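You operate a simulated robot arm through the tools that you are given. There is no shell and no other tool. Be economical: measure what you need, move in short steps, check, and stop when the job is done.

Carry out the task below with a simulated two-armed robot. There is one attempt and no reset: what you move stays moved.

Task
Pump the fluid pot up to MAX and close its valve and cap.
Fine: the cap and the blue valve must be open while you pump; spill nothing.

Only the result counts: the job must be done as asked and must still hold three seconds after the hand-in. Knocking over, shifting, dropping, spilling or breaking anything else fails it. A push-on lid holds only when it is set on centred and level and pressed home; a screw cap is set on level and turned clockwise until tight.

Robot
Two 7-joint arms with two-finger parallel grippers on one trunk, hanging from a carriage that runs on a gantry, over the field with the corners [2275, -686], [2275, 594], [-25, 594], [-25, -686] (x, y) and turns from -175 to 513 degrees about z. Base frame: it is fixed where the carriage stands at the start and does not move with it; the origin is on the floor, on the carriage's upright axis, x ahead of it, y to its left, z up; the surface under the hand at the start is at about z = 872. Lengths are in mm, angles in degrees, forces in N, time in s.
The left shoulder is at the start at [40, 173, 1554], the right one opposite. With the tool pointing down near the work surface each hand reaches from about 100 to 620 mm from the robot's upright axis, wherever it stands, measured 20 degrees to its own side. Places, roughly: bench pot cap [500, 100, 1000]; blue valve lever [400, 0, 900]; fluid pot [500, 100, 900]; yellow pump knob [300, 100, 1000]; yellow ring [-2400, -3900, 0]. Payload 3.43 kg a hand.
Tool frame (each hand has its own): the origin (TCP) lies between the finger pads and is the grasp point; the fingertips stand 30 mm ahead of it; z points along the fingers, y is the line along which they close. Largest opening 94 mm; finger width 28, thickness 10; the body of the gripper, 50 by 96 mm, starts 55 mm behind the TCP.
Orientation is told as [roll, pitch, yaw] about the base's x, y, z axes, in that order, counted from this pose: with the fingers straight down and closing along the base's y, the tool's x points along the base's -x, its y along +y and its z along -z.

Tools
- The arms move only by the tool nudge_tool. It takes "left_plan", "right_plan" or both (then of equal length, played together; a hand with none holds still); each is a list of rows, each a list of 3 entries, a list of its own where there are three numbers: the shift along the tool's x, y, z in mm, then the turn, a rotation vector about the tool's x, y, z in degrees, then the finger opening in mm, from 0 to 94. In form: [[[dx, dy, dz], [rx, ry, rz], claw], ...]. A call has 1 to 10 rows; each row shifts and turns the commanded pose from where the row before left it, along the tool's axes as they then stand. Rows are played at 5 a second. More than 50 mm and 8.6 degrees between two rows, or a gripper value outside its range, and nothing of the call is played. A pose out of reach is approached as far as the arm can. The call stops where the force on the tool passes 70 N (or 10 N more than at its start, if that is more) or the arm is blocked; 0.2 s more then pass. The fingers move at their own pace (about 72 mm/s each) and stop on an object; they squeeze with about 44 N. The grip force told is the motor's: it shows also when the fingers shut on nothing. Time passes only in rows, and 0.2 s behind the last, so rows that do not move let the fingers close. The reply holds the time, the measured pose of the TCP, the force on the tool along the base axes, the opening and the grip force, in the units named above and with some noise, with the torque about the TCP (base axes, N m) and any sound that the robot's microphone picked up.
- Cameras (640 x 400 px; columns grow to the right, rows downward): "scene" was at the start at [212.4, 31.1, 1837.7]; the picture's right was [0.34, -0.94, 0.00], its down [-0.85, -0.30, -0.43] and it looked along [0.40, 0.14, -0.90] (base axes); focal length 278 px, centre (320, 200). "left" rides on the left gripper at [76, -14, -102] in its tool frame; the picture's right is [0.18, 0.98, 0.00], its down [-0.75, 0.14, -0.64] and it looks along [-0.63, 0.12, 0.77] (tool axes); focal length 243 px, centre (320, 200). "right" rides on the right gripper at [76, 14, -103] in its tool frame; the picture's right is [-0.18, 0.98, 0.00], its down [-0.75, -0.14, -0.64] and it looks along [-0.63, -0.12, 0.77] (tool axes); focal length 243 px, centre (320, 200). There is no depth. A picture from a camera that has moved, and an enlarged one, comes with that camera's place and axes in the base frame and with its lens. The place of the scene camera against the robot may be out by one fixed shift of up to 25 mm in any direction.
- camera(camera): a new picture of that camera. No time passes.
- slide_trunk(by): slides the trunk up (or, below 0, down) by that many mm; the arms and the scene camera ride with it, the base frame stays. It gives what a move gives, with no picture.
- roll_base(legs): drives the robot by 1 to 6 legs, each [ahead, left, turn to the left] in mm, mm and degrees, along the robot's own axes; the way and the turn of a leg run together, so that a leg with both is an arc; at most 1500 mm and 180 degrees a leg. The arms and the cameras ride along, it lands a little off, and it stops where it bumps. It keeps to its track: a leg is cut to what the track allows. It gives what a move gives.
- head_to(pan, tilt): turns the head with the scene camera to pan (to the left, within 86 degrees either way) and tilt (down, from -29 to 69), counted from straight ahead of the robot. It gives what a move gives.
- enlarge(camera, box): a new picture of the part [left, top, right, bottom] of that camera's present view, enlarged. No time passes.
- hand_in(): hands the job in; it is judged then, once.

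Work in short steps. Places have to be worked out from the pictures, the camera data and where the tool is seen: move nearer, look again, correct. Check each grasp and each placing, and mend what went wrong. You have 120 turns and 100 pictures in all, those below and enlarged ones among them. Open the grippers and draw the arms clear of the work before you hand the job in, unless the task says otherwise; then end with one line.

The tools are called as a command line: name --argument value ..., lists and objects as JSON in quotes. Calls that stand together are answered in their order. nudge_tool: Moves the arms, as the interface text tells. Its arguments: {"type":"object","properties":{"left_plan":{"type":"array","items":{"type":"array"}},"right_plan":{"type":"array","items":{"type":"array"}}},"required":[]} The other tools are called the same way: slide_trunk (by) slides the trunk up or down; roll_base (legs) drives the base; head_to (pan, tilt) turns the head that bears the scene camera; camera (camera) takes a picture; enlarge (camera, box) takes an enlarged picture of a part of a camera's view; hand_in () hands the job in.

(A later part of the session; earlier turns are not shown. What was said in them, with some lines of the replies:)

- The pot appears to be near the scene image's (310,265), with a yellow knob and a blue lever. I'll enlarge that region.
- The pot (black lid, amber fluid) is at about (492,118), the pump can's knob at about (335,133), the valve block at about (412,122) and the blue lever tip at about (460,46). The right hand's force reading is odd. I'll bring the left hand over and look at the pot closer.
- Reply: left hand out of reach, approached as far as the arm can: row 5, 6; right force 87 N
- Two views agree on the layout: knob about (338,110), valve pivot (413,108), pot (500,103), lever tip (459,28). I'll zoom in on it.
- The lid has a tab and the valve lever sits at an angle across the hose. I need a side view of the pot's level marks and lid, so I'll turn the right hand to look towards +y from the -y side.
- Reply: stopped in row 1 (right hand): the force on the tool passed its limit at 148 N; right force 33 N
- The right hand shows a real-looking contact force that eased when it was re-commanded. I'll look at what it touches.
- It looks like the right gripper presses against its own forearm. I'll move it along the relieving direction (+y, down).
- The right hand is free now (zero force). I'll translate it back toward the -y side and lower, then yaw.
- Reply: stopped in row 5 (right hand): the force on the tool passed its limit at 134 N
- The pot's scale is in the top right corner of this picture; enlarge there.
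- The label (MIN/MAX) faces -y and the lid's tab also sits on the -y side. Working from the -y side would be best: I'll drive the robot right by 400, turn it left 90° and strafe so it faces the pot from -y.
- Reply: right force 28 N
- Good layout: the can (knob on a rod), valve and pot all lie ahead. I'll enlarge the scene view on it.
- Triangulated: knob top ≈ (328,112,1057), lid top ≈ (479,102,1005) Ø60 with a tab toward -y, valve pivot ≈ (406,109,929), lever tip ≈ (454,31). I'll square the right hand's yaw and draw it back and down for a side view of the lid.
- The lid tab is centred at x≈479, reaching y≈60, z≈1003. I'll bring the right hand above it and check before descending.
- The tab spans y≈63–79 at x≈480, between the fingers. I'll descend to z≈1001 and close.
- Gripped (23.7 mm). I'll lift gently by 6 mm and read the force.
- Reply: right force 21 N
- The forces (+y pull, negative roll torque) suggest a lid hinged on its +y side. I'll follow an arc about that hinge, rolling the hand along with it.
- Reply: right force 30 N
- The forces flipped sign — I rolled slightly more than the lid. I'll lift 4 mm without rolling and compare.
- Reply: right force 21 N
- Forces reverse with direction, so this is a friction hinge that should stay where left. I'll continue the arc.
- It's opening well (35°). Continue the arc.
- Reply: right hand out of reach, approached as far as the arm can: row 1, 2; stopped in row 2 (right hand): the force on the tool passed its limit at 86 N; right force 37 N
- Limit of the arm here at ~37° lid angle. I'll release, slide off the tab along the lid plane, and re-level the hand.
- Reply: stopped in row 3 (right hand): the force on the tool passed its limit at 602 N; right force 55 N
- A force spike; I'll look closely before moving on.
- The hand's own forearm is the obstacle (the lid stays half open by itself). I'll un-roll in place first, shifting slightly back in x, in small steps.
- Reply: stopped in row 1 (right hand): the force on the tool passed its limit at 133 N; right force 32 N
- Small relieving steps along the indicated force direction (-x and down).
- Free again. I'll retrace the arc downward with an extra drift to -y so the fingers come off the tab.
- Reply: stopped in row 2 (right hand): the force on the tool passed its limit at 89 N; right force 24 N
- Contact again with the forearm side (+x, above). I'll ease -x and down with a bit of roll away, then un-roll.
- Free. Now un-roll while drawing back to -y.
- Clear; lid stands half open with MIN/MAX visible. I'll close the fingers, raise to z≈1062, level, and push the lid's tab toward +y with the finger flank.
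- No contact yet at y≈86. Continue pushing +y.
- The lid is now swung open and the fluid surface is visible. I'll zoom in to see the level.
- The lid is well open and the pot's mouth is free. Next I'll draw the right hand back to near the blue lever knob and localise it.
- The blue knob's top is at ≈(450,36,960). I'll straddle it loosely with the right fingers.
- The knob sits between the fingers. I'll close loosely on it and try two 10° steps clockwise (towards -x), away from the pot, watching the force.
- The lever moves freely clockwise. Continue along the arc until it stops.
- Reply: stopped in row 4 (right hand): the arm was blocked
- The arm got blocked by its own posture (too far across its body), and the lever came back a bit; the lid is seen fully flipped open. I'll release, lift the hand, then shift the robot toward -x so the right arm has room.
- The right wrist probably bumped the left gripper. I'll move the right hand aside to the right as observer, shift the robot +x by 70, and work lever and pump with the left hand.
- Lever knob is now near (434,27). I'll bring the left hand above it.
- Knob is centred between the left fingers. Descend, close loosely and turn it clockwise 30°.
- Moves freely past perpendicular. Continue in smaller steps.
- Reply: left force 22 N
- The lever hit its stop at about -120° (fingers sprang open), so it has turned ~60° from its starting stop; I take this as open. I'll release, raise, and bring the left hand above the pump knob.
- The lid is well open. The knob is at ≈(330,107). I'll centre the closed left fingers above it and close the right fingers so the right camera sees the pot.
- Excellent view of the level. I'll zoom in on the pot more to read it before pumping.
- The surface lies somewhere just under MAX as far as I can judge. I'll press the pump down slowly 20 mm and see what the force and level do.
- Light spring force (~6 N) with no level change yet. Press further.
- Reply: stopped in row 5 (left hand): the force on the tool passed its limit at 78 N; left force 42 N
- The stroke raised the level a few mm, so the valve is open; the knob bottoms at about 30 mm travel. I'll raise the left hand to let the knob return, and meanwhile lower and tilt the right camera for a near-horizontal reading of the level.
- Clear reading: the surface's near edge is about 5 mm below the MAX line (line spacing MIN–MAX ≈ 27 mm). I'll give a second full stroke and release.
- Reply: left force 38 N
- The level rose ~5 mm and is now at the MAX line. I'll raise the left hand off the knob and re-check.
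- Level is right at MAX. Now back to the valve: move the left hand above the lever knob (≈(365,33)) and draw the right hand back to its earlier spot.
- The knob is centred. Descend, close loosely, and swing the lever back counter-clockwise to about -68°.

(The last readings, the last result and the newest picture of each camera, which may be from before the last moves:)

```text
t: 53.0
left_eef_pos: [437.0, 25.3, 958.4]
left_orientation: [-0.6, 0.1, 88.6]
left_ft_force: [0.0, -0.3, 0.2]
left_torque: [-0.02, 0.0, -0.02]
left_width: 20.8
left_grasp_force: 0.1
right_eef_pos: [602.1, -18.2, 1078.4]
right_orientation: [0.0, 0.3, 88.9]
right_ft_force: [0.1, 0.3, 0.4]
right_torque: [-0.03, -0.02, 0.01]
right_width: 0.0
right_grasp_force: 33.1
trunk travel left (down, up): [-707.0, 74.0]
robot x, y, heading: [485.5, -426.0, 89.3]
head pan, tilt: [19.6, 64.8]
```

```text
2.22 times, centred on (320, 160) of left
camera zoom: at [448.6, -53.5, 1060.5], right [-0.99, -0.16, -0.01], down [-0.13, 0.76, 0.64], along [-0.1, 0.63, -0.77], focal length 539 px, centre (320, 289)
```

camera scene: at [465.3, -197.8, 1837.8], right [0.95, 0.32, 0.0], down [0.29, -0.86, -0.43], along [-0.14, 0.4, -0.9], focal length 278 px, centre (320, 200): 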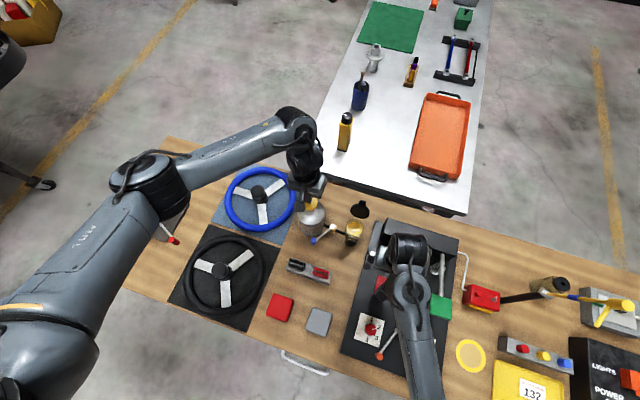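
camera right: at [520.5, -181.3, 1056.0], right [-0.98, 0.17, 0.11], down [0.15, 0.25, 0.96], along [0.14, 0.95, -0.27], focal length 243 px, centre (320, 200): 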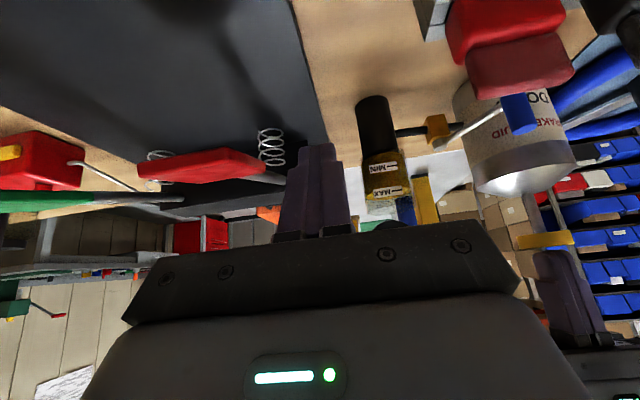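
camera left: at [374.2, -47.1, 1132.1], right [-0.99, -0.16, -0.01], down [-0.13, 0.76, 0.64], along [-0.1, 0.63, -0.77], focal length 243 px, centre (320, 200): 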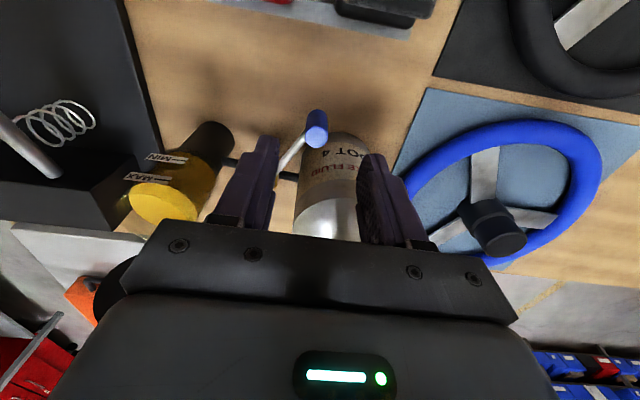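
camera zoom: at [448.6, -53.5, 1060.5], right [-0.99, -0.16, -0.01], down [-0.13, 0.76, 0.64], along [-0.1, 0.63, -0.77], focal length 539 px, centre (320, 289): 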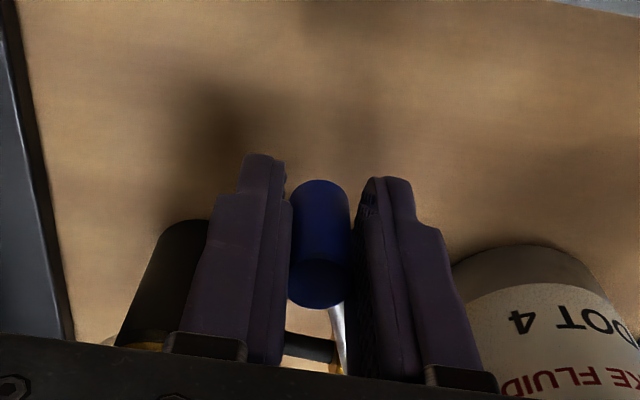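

Continue in small steps to the stop.

nudge_tool --left_plan '[[[-3, -6, 0], [0, 0, 0], 21], [[-3, -6, 0], [0, 0, 0], 21], [[-3.5, -6, 0], [0, 0, 0], 21], [[0, 0, 0], [0, 0, 0], 21]]'

enlarge --camera "left" --box '[200, 70, 440, 250]'

```text
t: 54.0
left_eef_pos: [452.8, 31.9, 958.1]
left_orientation: [-0.3, 0.2, 88.6]
left_ft_force: [-8.1, -6.2, 0.3]
left_torque: [-0.12, 0.28, 0.2]
left_width: 25.2
left_grasp_force: 3.8
right_eef_pos: [600.4, -19.1, 1078.4]
right_orientation: [0.1, 0.2, 89.1]
right_ft_force: [0.3, -0.2, 0.1]
right_torque: [0.0, 0.02, -0.01]
right_width: 0.0
right_grasp_force: 32.7
trunk travel left (down, up): [-707.0, 74.0]
robot x, y, heading: [487.8, -425.0, 89.2]
head pan, tilt: [19.6, 64.8]
```

```text
2.22 times, centred on (320, 160) of left
camera zoom: at [464.6, -45.9, 1059.6], right [-0.99, -0.16, 0.0], down [-0.13, 0.76, 0.64], along [-0.1, 0.63, -0.77], focal length 539 px, centre (320, 289)
```

zoom: 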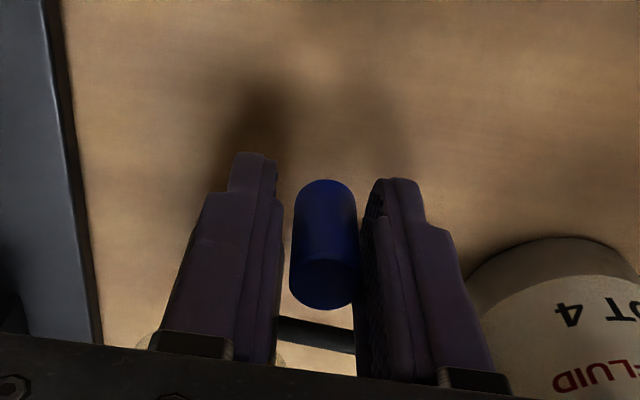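

The lever is back against its original stop (closed). I'll release, raise the left hand and draw it clear to the left.

nudge_tool --left_plan '[[[1, 2, 0], [0, 0, 0], 44], [[0, 0, 0], [0, 0, 0], 44], [[0, 0, -35], [0, 0, 0], 44], [[0, 0, -45], [0, 0, 0], 44], [[0, 0, -45], [0, 0, 0], 44], [[15, 30, -25], [0, 0, 0], 44], [[20, 35, -20], [0, 0, 0], 44], [[20, 35, -10], [0, 0, 0], 44]]'

camera --camera "scene"

camera --camera "right"

```text
t: 55.8
left_eef_pos: [350.0, -20.6, 1135.6]
left_orientation: [-0.5, 0.1, 88.6]
left_ft_force: [-0.5, -0.1, 0.1]
left_torque: [-0.04, -0.02, -0.02]
left_width: 43.9
left_grasp_force: 0.1
right_eef_pos: [600.8, -19.6, 1079.0]
right_orientation: [0.0, 0.2, 89.0]
right_ft_force: [0.6, 0.2, 0.6]
right_torque: [-0.02, -0.01, 0.02]
right_width: 0.1
right_grasp_force: 32.5
trunk travel left (down, up): [-707.0, 74.0]
robot x, y, heading: [487.9, -426.3, 89.1]
head pan, tilt: [19.6, 64.8]
```

```text
32 pictures are left
camera scene: at [464.9, -198.4, 1837.7], right [0.95, 0.32, 0.0], down [0.29, -0.86, -0.43], along [-0.14, 0.4, -0.9], focal length 278 px, centre (320, 200)
```

scene: 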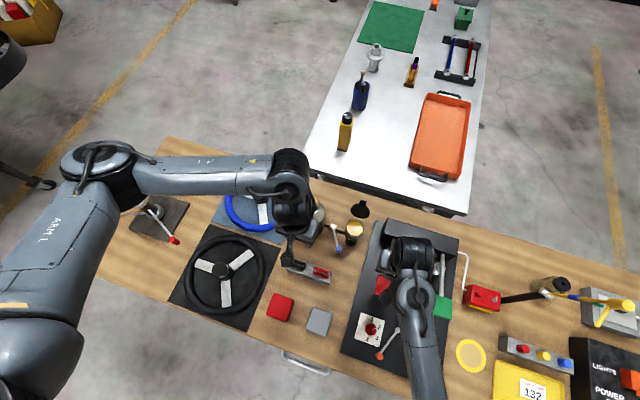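

```text
31 pictures are left
camera right: at [586.1, -93.1, 1181.3], right [-0.98, 0.2, 0.0], down [0.16, 0.75, 0.64], along [0.13, 0.63, -0.77], focal length 243 px, centre (320, 200)
```

right: 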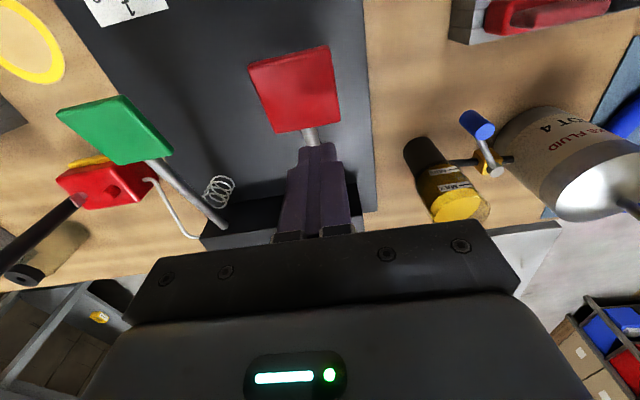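

The left hand is clear and the valve lever is back in its original pose. Zoom on the lid to judge its angle.

enlarge --camera "scene" --box '[310, 190, 390, 260]'

```text
5.71 times, centred on (350, 225) of scene
camera zoom: at [464.9, -198.4, 1837.7], right [0.95, 0.32, 0.0], down [0.29, -0.86, -0.43], along [-0.14, 0.4, -0.9], focal length 1589 px, centre (149, 57)
```

zoom: 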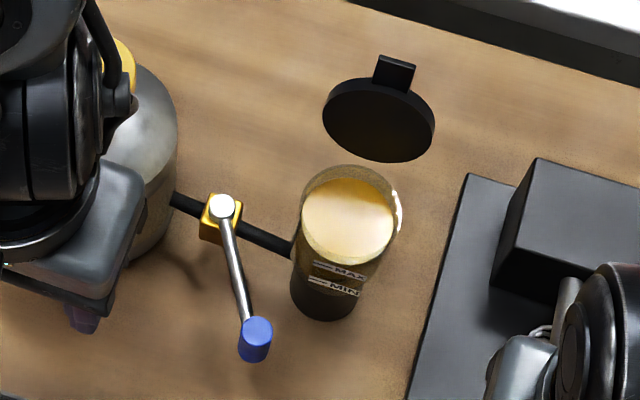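

The lid stands about 110–120° open. I'll move the robot ahead 60, then take the right hand high over to behind the lid.

roll_base --legs '[[60, 0, 0]]'

nudge_tool --right_plan '[[[0, 0, -30], [0, 0, 0], 0], [[0, 0, -30], [0, 0, 0], 0], [[-30, 20, 0], [0, 0, 0], 0], [[-30, 20, 0], [0, 0, 0], 0], [[-30, 20, 0], [0, 0, 0], 0], [[-30, 20, 0], [0, 0, 0], 0], [[-36, 20, 0], [0, 0, 0], 0]]'

camera --camera "right"

```text
t: 56.7
left_eef_pos: [352.4, 39.1, 1137.2]
left_orientation: [-0.5, 0.1, 88.6]
left_ft_force: [-0.5, 0.4, 0.4]
left_torque: [-0.01, -0.02, -0.02]
left_width: 43.8
left_grasp_force: 0.1
right_eef_pos: [603.8, 43.0, 1078.3]
right_orientation: [0.0, 0.1, 89.0]
right_ft_force: [-0.4, -0.6, -0.7]
right_torque: [0.0, 0.0, 0.04]
right_width: 0.0
right_grasp_force: 33.5
trunk travel left (down, up): [-707.0, 74.0]
robot x, y, heading: [492.7, -370.6, 89.4]
head pan, tilt: [19.6, 64.8]
```

```text
t: 57.4
left_eef_pos: [351.1, 39.7, 1137.1]
left_orientation: [-0.5, 0.1, 88.5]
left_ft_force: [0.1, 0.3, 0.1]
left_torque: [0.03, 0.01, 0.02]
left_width: 44.1
left_grasp_force: 0.2
right_eef_pos: [601.8, 45.9, 1136.1]
right_orientation: [0.2, -0.5, 88.3]
right_ft_force: [-8.4, -1.4, -2.3]
right_torque: [0.34, -1.05, -0.68]
right_width: 0.1
right_grasp_force: 32.9
trunk travel left (down, up): [-707.0, 74.0]
robot x, y, heading: [486.4, -366.4, 89.1]
head pan, tilt: [19.6, 64.8]
stopped in row 3 (right hand): the force on the tool passed its limit at 84 N (the readings are from after the stop); the commanded pose is now the measured one
```

```text
29 pictures are left
camera right: at [585.9, -30.6, 1238.5], right [-0.98, 0.21, 0.01], down [0.17, 0.74, 0.65], along [0.13, 0.63, -0.76], focal length 243 px, centre (320, 200)
```

right: 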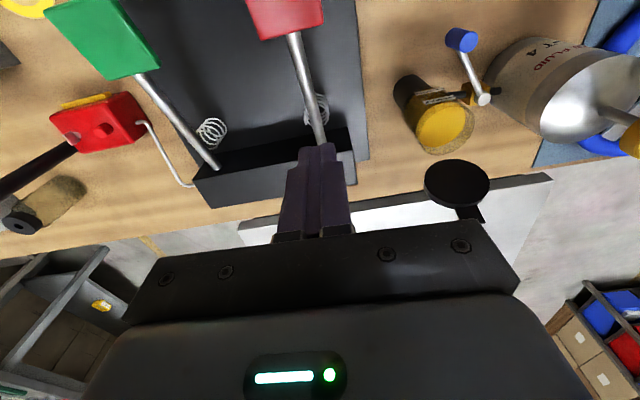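

Near-vertical lid confirmed: centre (479,141,1042), tab end (147,1084). The raised hand touches its forearm again, so I'll lower to z≈1085, go to y≈180 at the right side, then slide in behind the lid.

nudge_tool --right_plan '[[[0, 3, 15], [0, 0, 0], 0], [[0, 3, 20], [0, 0, 0], 0], [[-25, 3, 15], [0, 0, 0], 0], [[-36, 0, 0], [0, 0, 0], 0], [[-36, 0, 0], [0, 0, 0], 0], [[-36, 0, 0], [0, 0, 0], 0]]'

```text
t: 58.8
left_eef_pos: [351.4, 41.0, 1137.8]
left_orientation: [-0.5, 0.0, 88.5]
left_ft_force: [0.1, 0.0, -0.2]
left_torque: [0.0, -0.02, 0.0]
left_width: 44.1
left_grasp_force: 0.0
right_eef_pos: [597.9, 182.7, 1087.5]
right_orientation: [0.3, -0.6, 88.4]
right_ft_force: [0.3, -0.1, -0.6]
right_torque: [0.02, 0.03, -0.02]
right_width: 0.0
right_grasp_force: 32.5
trunk travel left (down, up): [-707.0, 74.0]
robot x, y, heading: [484.5, -365.2, 89.2]
head pan, tilt: [19.6, 64.8]
```

Now slide along -x behind the lid to x≈482 and lower slightly.

nudge_tool --right_plan '[[[0, 25, 0], [0, 0, 0], 0], [[0, 30, 0], [0, 0, 0], 0], [[0, 30, 5], [0, 0, 0], 0], [[0, 30, 5], [0, 0, 0], 0]]'

camera --camera "scene"

camera --camera "right"

```text
t: 59.8
left_eef_pos: [351.3, 39.1, 1136.5]
left_orientation: [-0.5, 0.0, 88.6]
left_ft_force: [0.8, 0.2, -0.2]
left_torque: [0.0, 0.0, -0.01]
left_width: 44.1
left_grasp_force: 0.1
right_eef_pos: [482.0, 182.0, 1078.3]
right_orientation: [0.1, -0.5, 88.4]
right_ft_force: [0.1, -0.9, -0.9]
right_torque: [0.01, 0.0, -0.02]
right_width: 0.1
right_grasp_force: 32.7
trunk travel left (down, up): [-707.0, 74.0]
robot x, y, heading: [489.2, -367.4, 89.1]
head pan, tilt: [19.6, 64.8]
```

```text
28 pictures are left
camera scene: at [465.8, -139.0, 1837.8], right [0.95, 0.32, 0.0], down [0.29, -0.86, -0.43], along [-0.14, 0.4, -0.9], focal length 278 px, centre (320, 200)
```

scene: 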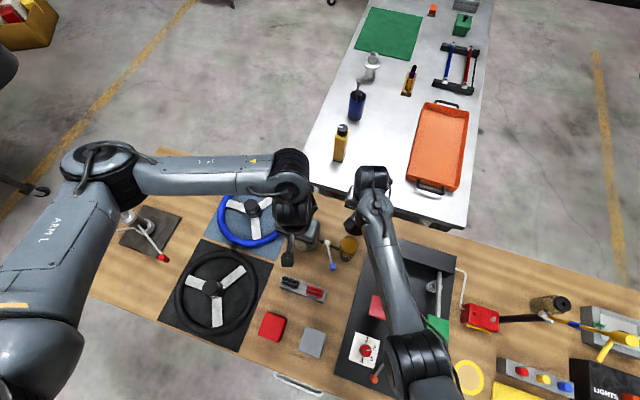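

```text
27 pictures are left
camera right: at [465.6, 105.7, 1180.8], right [-0.98, 0.21, 0.01], down [0.16, 0.74, 0.65], along [0.13, 0.63, -0.76], focal length 243 px, centre (320, 200)
```

right: 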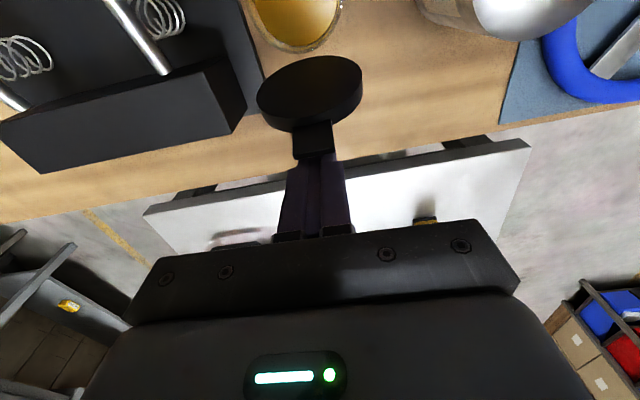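

The fingers are directly behind the lid's tab. Pull toward -y in small steps.

nudge_tool --right_plan '[[[9, 0, 0], [0, 0, 0], 0], [[9, 0, 0], [0, 0, 0], 0], [[9, 0, 0], [0, 0, 0], 0], [[9, 0, 0], [0, 0, 0], 0], [[9, 0, 0], [0, 0, 0], 0], [[9, 0, 0], [0, 0, 0], 0], [[9, 0, 2], [0, 0, 0], 0]]'

camera --camera "right"

```text
t: 61.4
left_eef_pos: [351.9, 39.9, 1136.5]
left_orientation: [-0.6, 0.2, 88.6]
left_ft_force: [0.2, 0.1, 0.4]
left_torque: [0.02, 0.0, -0.01]
left_width: 44.0
left_grasp_force: 0.1
right_eef_pos: [480.6, 118.4, 1076.1]
right_orientation: [0.2, -0.5, 88.4]
right_ft_force: [-0.1, 0.1, -0.1]
right_torque: [-0.01, -0.03, 0.05]
right_width: 0.0
right_grasp_force: 33.2
trunk travel left (down, up): [-707.0, 74.0]
robot x, y, heading: [488.6, -365.0, 88.8]
head pan, tilt: [19.6, 64.8]
```

```text
26 pictures are left
camera right: at [463.5, 42.9, 1177.8], right [-0.98, 0.21, 0.01], down [0.16, 0.74, 0.65], along [0.13, 0.63, -0.76], focal length 243 px, centre (320, 200)
```

right: 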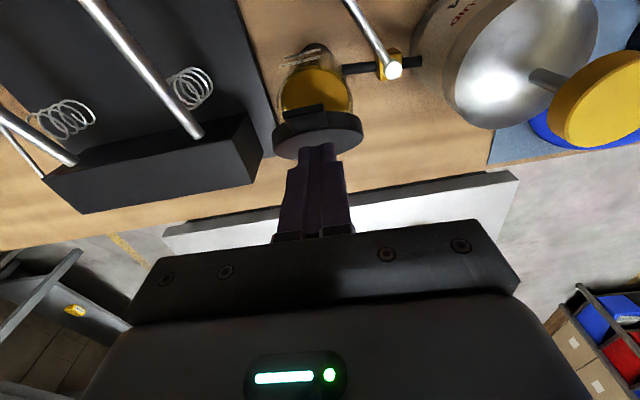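

The lid follows (about 45° now). Continue pulling and lowering, then press.

nudge_tool --right_plan '[[[8, 0, 3], [0, 0, 0], 0], [[8, 0, 3], [0, 0, 0], 0], [[8, 0, 4], [0, 0, 0], 0], [[4, 0, 5], [0, 0, 0], 0], [[2, 0, 6], [0, 0, 0], 0], [[0, 0, 6], [0, 0, 0], 0]]'

camera --camera "right"

```text
t: 62.8
left_eef_pos: [352.6, 39.1, 1136.6]
left_orientation: [-0.5, 0.1, 88.5]
left_ft_force: [0.1, -0.3, 0.0]
left_torque: [-0.01, -0.01, 0.0]
left_width: 44.0
left_grasp_force: 0.0
right_eef_pos: [478.3, 90.5, 1048.8]
right_orientation: [0.2, -0.5, 88.4]
right_ft_force: [0.0, 0.0, -0.7]
right_torque: [-0.01, 0.0, 0.02]
right_width: 0.1
right_grasp_force: 33.1
trunk travel left (down, up): [-707.0, 74.0]
robot x, y, heading: [488.8, -366.3, 89.4]
head pan, tilt: [19.6, 64.8]
```

```text
25 pictures are left
camera right: at [462.3, 14.0, 1150.7], right [-0.98, 0.21, 0.01], down [0.16, 0.74, 0.65], along [0.13, 0.63, -0.76], focal length 243 px, centre (320, 200)
```

right: 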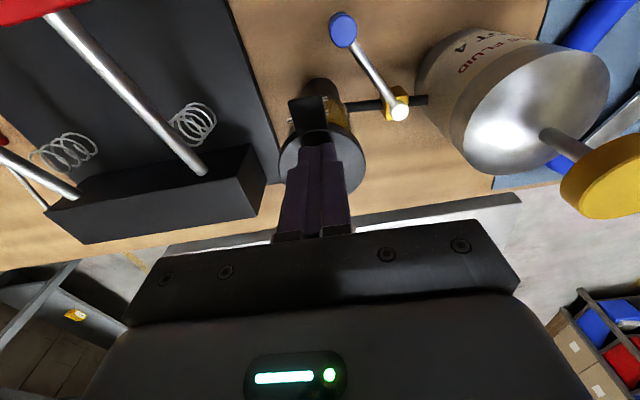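

Nearly closed; press straight down on the lid until the force builds.

nudge_tool --right_plan '[[[4, 0, 4], [0, 0, 0], 0], [[0, 0, 4], [0, 0, 0], 0], [[0, 0, 3], [0, 0, 0], 0], [[0, 0, 3], [0, 0, 0], 0], [[0, 0, 3], [0, 0, 0], 0], [[0, 0, 3], [0, 0, 0], 0], [[0, 0, 2], [0, 0, 0], 0]]'

camera --camera "right"

```text
t: 63.8
left_eef_pos: [354.0, 38.2, 1136.3]
left_orientation: [-0.6, 0.1, 88.6]
left_ft_force: [-0.2, -0.7, 0.1]
left_torque: [-0.01, -0.03, 0.01]
left_width: 43.9
left_grasp_force: 0.1
right_eef_pos: [478.9, 87.5, 1041.7]
right_orientation: [0.4, -0.8, 88.4]
right_ft_force: [8.0, -12.9, 28.7]
right_torque: [-0.19, -0.29, -0.1]
right_width: 0.0
right_grasp_force: 33.6
trunk travel left (down, up): [-707.0, 74.0]
robot x, y, heading: [487.6, -369.1, 89.3]
head pan, tilt: [19.6, 64.8]
stopped in row 5 (right hand): the force on the tool passed its limit at 78 N (the readings are from after the stop); the commanded pose is now the measured one
```

```text
24 pictures are left
camera right: at [462.8, 10.4, 1142.8], right [-0.98, 0.21, 0.01], down [0.17, 0.74, 0.65], along [0.13, 0.64, -0.76], focal length 243 px, centre (320, 200)
```

right: 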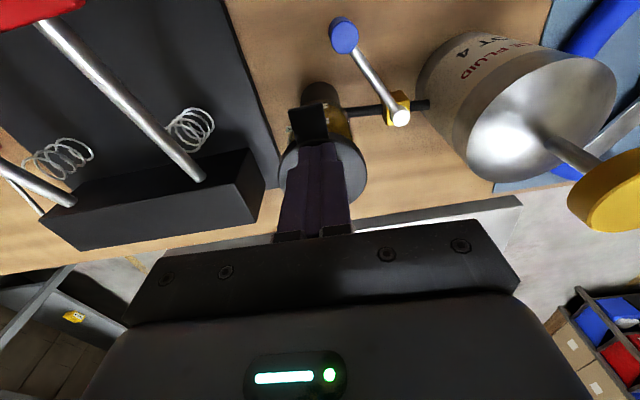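

Force reached 78 N; the lid seems seated. I'll back the right hand off and inspect from the -y side.

nudge_tool --right_plan '[[[0, 0, -15], [0, 0, 0], 0], [[15, 0, -10], [0, 0, 0], 0], [[28, -10, 0], [0, -5, 0], 0], [[28, -12, 0], [0, -6, 0], 0], [[28, -12, 0], [0, -6, 0], 0], [[28, -12, 0], [0, -6, 0], 0], [[20, -5, 0], [0, -6, 0], 0]]'

camera --camera "right"

```text
t: 65.4
left_eef_pos: [351.5, 40.4, 1136.0]
left_orientation: [-0.5, 0.0, 88.6]
left_ft_force: [-0.1, -0.3, -0.3]
left_torque: [-0.02, -0.02, -0.04]
left_width: 43.9
left_grasp_force: 0.0
right_eef_pos: [525.2, -54.9, 1039.3]
right_orientation: [0.7, -29.9, 87.9]
right_ft_force: [0.2, -1.1, -0.4]
right_torque: [0.03, -0.04, 0.02]
right_width: 0.0
right_grasp_force: 33.4
trunk travel left (down, up): [-707.0, 74.0]
robot x, y, heading: [491.7, -367.6, 89.1]
head pan, tilt: [19.6, 64.8]
```

```text
23 pictures are left
camera right: at [507.7, -171.5, 1089.9], right [-0.98, 0.19, 0.1], down [0.16, 0.33, 0.93], along [0.14, 0.93, -0.35], focal length 243 px, centre (320, 200)
```

right: 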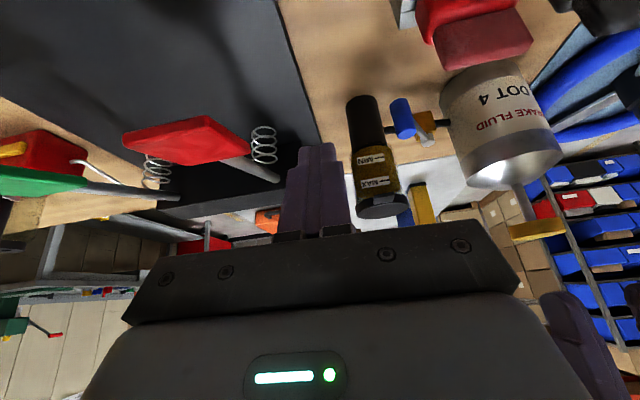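

enlarge --camera "right" --box '[335, 130, 435, 230]'

enlarge --camera "scene" --box '[300, 200, 400, 290]'

```text
4.00 times, centred on (385, 180) of right
camera zoom: at [507.7, -171.5, 1089.9], right [-0.98, 0.19, 0.1], down [0.16, 0.33, 0.93], along [0.14, 0.93, -0.35], focal length 970 px, centre (60, 280)
```

zoom: 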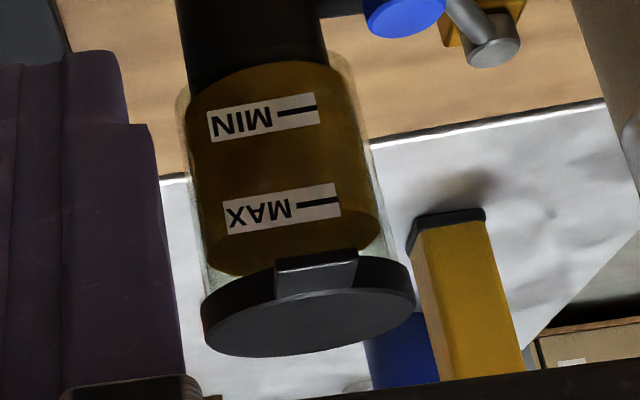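

```text
4.44 times, centred on (350, 245) of scene
camera zoom: at [466.3, -139.3, 1837.8], right [0.95, 0.32, 0.0], down [0.29, -0.86, -0.43], along [-0.14, 0.4, -0.9], focal length 1236 px, centre (187, 0)
```

zoom: 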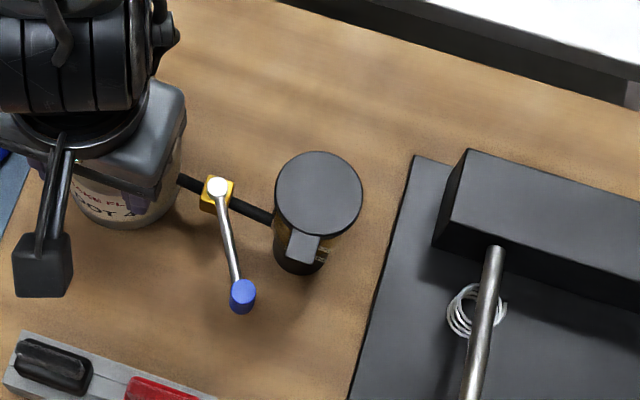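

The lid looks shut, but my height comparison suggests the tab side might be a few mm high (fingertip stopped at ~1012 vs ~1006 expected). I'll press again further out at the tab for more leverage; first come back above it.

nudge_tool --right_plan '[[[-20, 6, -3], [0, 6, 0], 0], [[-28, 12, -3], [0, 6, 0], 0], [[-28, 12, -3], [0, 6, 0], 0], [[-28, 10, 0], [0, 6, 0], 0], [[-18, 6, 0], [0, 6, 0], 0]]'

camera --camera "right"

```text
t: 66.6
left_eef_pos: [351.4, 38.7, 1136.7]
left_orientation: [-0.4, 0.1, 88.5]
left_ft_force: [-0.5, 0.0, 0.8]
left_torque: [-0.01, -0.02, 0.02]
left_width: 44.3
left_grasp_force: 0.1
right_eef_pos: [480.3, 54.8, 1084.0]
right_orientation: [0.6, 0.4, 88.5]
right_ft_force: [-0.2, 0.1, 0.1]
right_torque: [-0.01, 0.01, 0.0]
right_width: 0.0
right_grasp_force: 33.0
trunk travel left (down, up): [-707.0, 74.0]
robot x, y, heading: [484.6, -367.1, 89.1]
head pan, tilt: [19.6, 64.8]
```

```text
20 pictures are left
camera right: at [465.3, -18.5, 1187.7], right [-0.98, 0.21, 0.01], down [0.17, 0.75, 0.64], along [0.13, 0.62, -0.77], focal length 243 px, centre (320, 200)
```

right: 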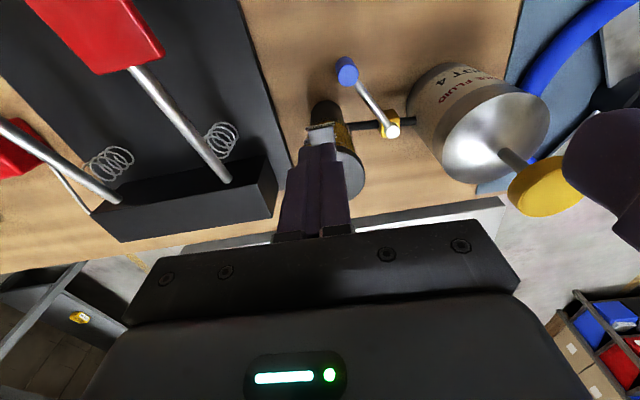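

Move in to y≈72 and press down on the tab/edge slowly.

nudge_tool --right_plan '[[[-17, 2, 15], [0, 0, 0], 0], [[0, 0, 15], [0, 0, 0], 0], [[0, 0, 6], [0, 0, 0], 0], [[0, 0, 4], [0, 0, 0], 0], [[0, 0, 3], [0, 0, 0], 0], [[0, 0, 3], [0, 0, 0], 0], [[0, 0, 2], [0, 0, 0], 0], [[0, 0, 2], [0, 0, 0], 0]]'

```text
t: 68.4
left_eef_pos: [354.6, 38.2, 1135.7]
left_orientation: [-0.6, 0.1, 88.5]
left_ft_force: [-0.2, -0.1, -0.1]
left_torque: [0.0, -0.01, 0.01]
left_width: 43.8
left_grasp_force: 0.0
right_eef_pos: [478.5, 73.2, 1041.5]
right_orientation: [0.8, -0.1, 88.4]
right_ft_force: [9.7, -15.2, 34.9]
right_torque: [-0.02, -0.31, -0.21]
right_width: 0.0
right_grasp_force: 33.0
trunk travel left (down, up): [-707.0, 74.0]
robot x, y, heading: [492.0, -368.3, 89.0]
head pan, tilt: [19.6, 64.8]
stopped in row 8 (right hand): the force on the tool passed its limit at 74 N (the readings are from after the stop); the commanded pose is now the measured one
```

The stop height is identical at y=87 and y=73 (1041.6), so the lid is level and home. Now I'll retreat the right hand up and back, opening the gripper.

nudge_tool --right_plan '[[[0, 0, -20], [0, 0, 0], 0], [[10, 0, -15], [0, 0, 0], 0], [[30, -15, 0], [0, 0, 0], 30], [[30, -20, 0], [0, 0, 0], 60], [[30, -25, 0], [0, 0, 0], 94], [[30, -30, 0], [0, 0, 0], 94]]' --left_plan '[[[0, 0, 0], [0, 0, 0], 60], [[15, 0, -5], [0, 0, 0], 94], [[30, 15, 0], [0, 0, 0], 94], [[30, 20, 0], [0, 0, 0], 94], [[20, 20, 0], [0, 0, 0], 94], [[0, 0, 0], [0, 0, 0], 94]]'

camera --camera "scene"

camera --camera "right"

```text
t: 69.8
left_eef_pos: [295.3, -57.5, 1141.4]
left_orientation: [-0.6, 0.1, 88.6]
left_ft_force: [0.5, -0.1, -0.4]
left_torque: [-0.03, 0.0, 0.0]
left_width: 94.0
left_grasp_force: 0.2
right_eef_pos: [564.3, -59.9, 1070.1]
right_orientation: [0.6, 0.1, 88.5]
right_ft_force: [-0.2, 0.2, 0.0]
right_torque: [-0.02, 0.01, 0.0]
right_width: 93.9
right_grasp_force: 0.1
trunk travel left (down, up): [-707.0, 74.0]
robot x, y, heading: [490.0, -366.1, 89.1]
head pan, tilt: [19.6, 64.8]
```

```text
19 pictures are left
camera scene: at [466.7, -140.0, 1837.6], right [0.95, 0.32, 0.0], down [0.29, -0.86, -0.43], along [-0.14, 0.4, -0.91], focal length 278 px, centre (320, 200)
```

scene: 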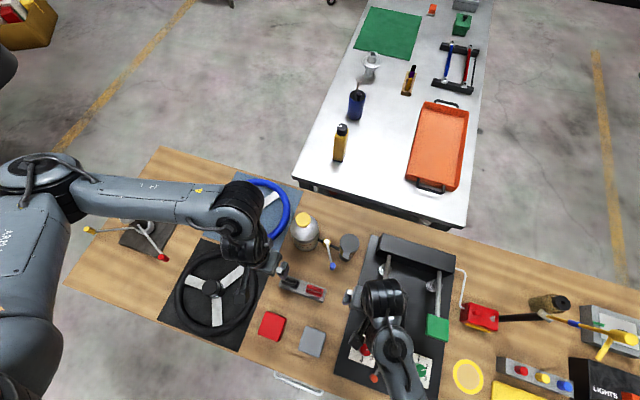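

```text
18 pictures are left
camera right: at [550.6, -134.9, 1173.5], right [-0.98, 0.21, 0.01], down [0.17, 0.75, 0.64], along [0.12, 0.63, -0.77], focal length 243 px, centre (320, 200)
```

right: 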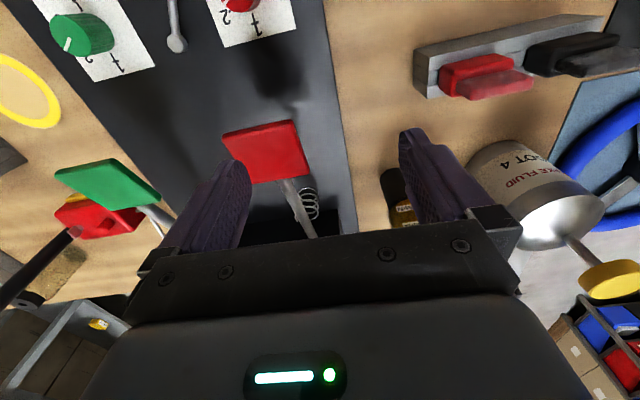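

enlarge --camera "scene" --box '[285, 200, 385, 290]'

```text
4.44 times, centred on (335, 245) of scene
camera zoom: at [466.7, -140.0, 1837.6], right [0.95, 0.32, 0.0], down [0.29, -0.86, -0.43], along [-0.14, 0.4, -0.91], focal length 1236 px, centre (253, 0)
```

zoom: 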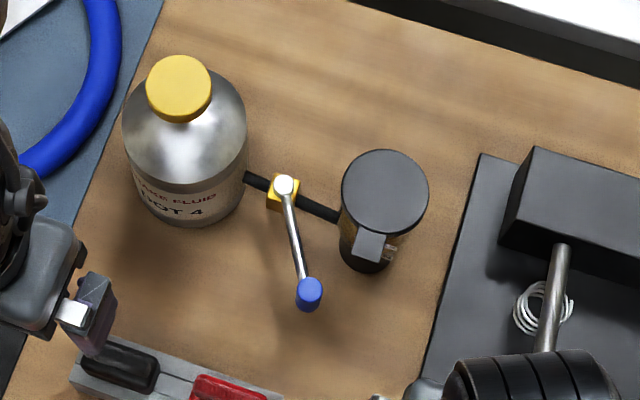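

The level is at MAX, the lid is closed and level, the lever is back at its closed stop, and both arms are clear. I'm handing in.

hand_in

```text
The job is handed in.
```

The pot is pumped up to the MAX line with no spill seen, its blue valve is back at its starting (closed) stop, the cap is pressed shut, and both arms are clear; the job is handed in.
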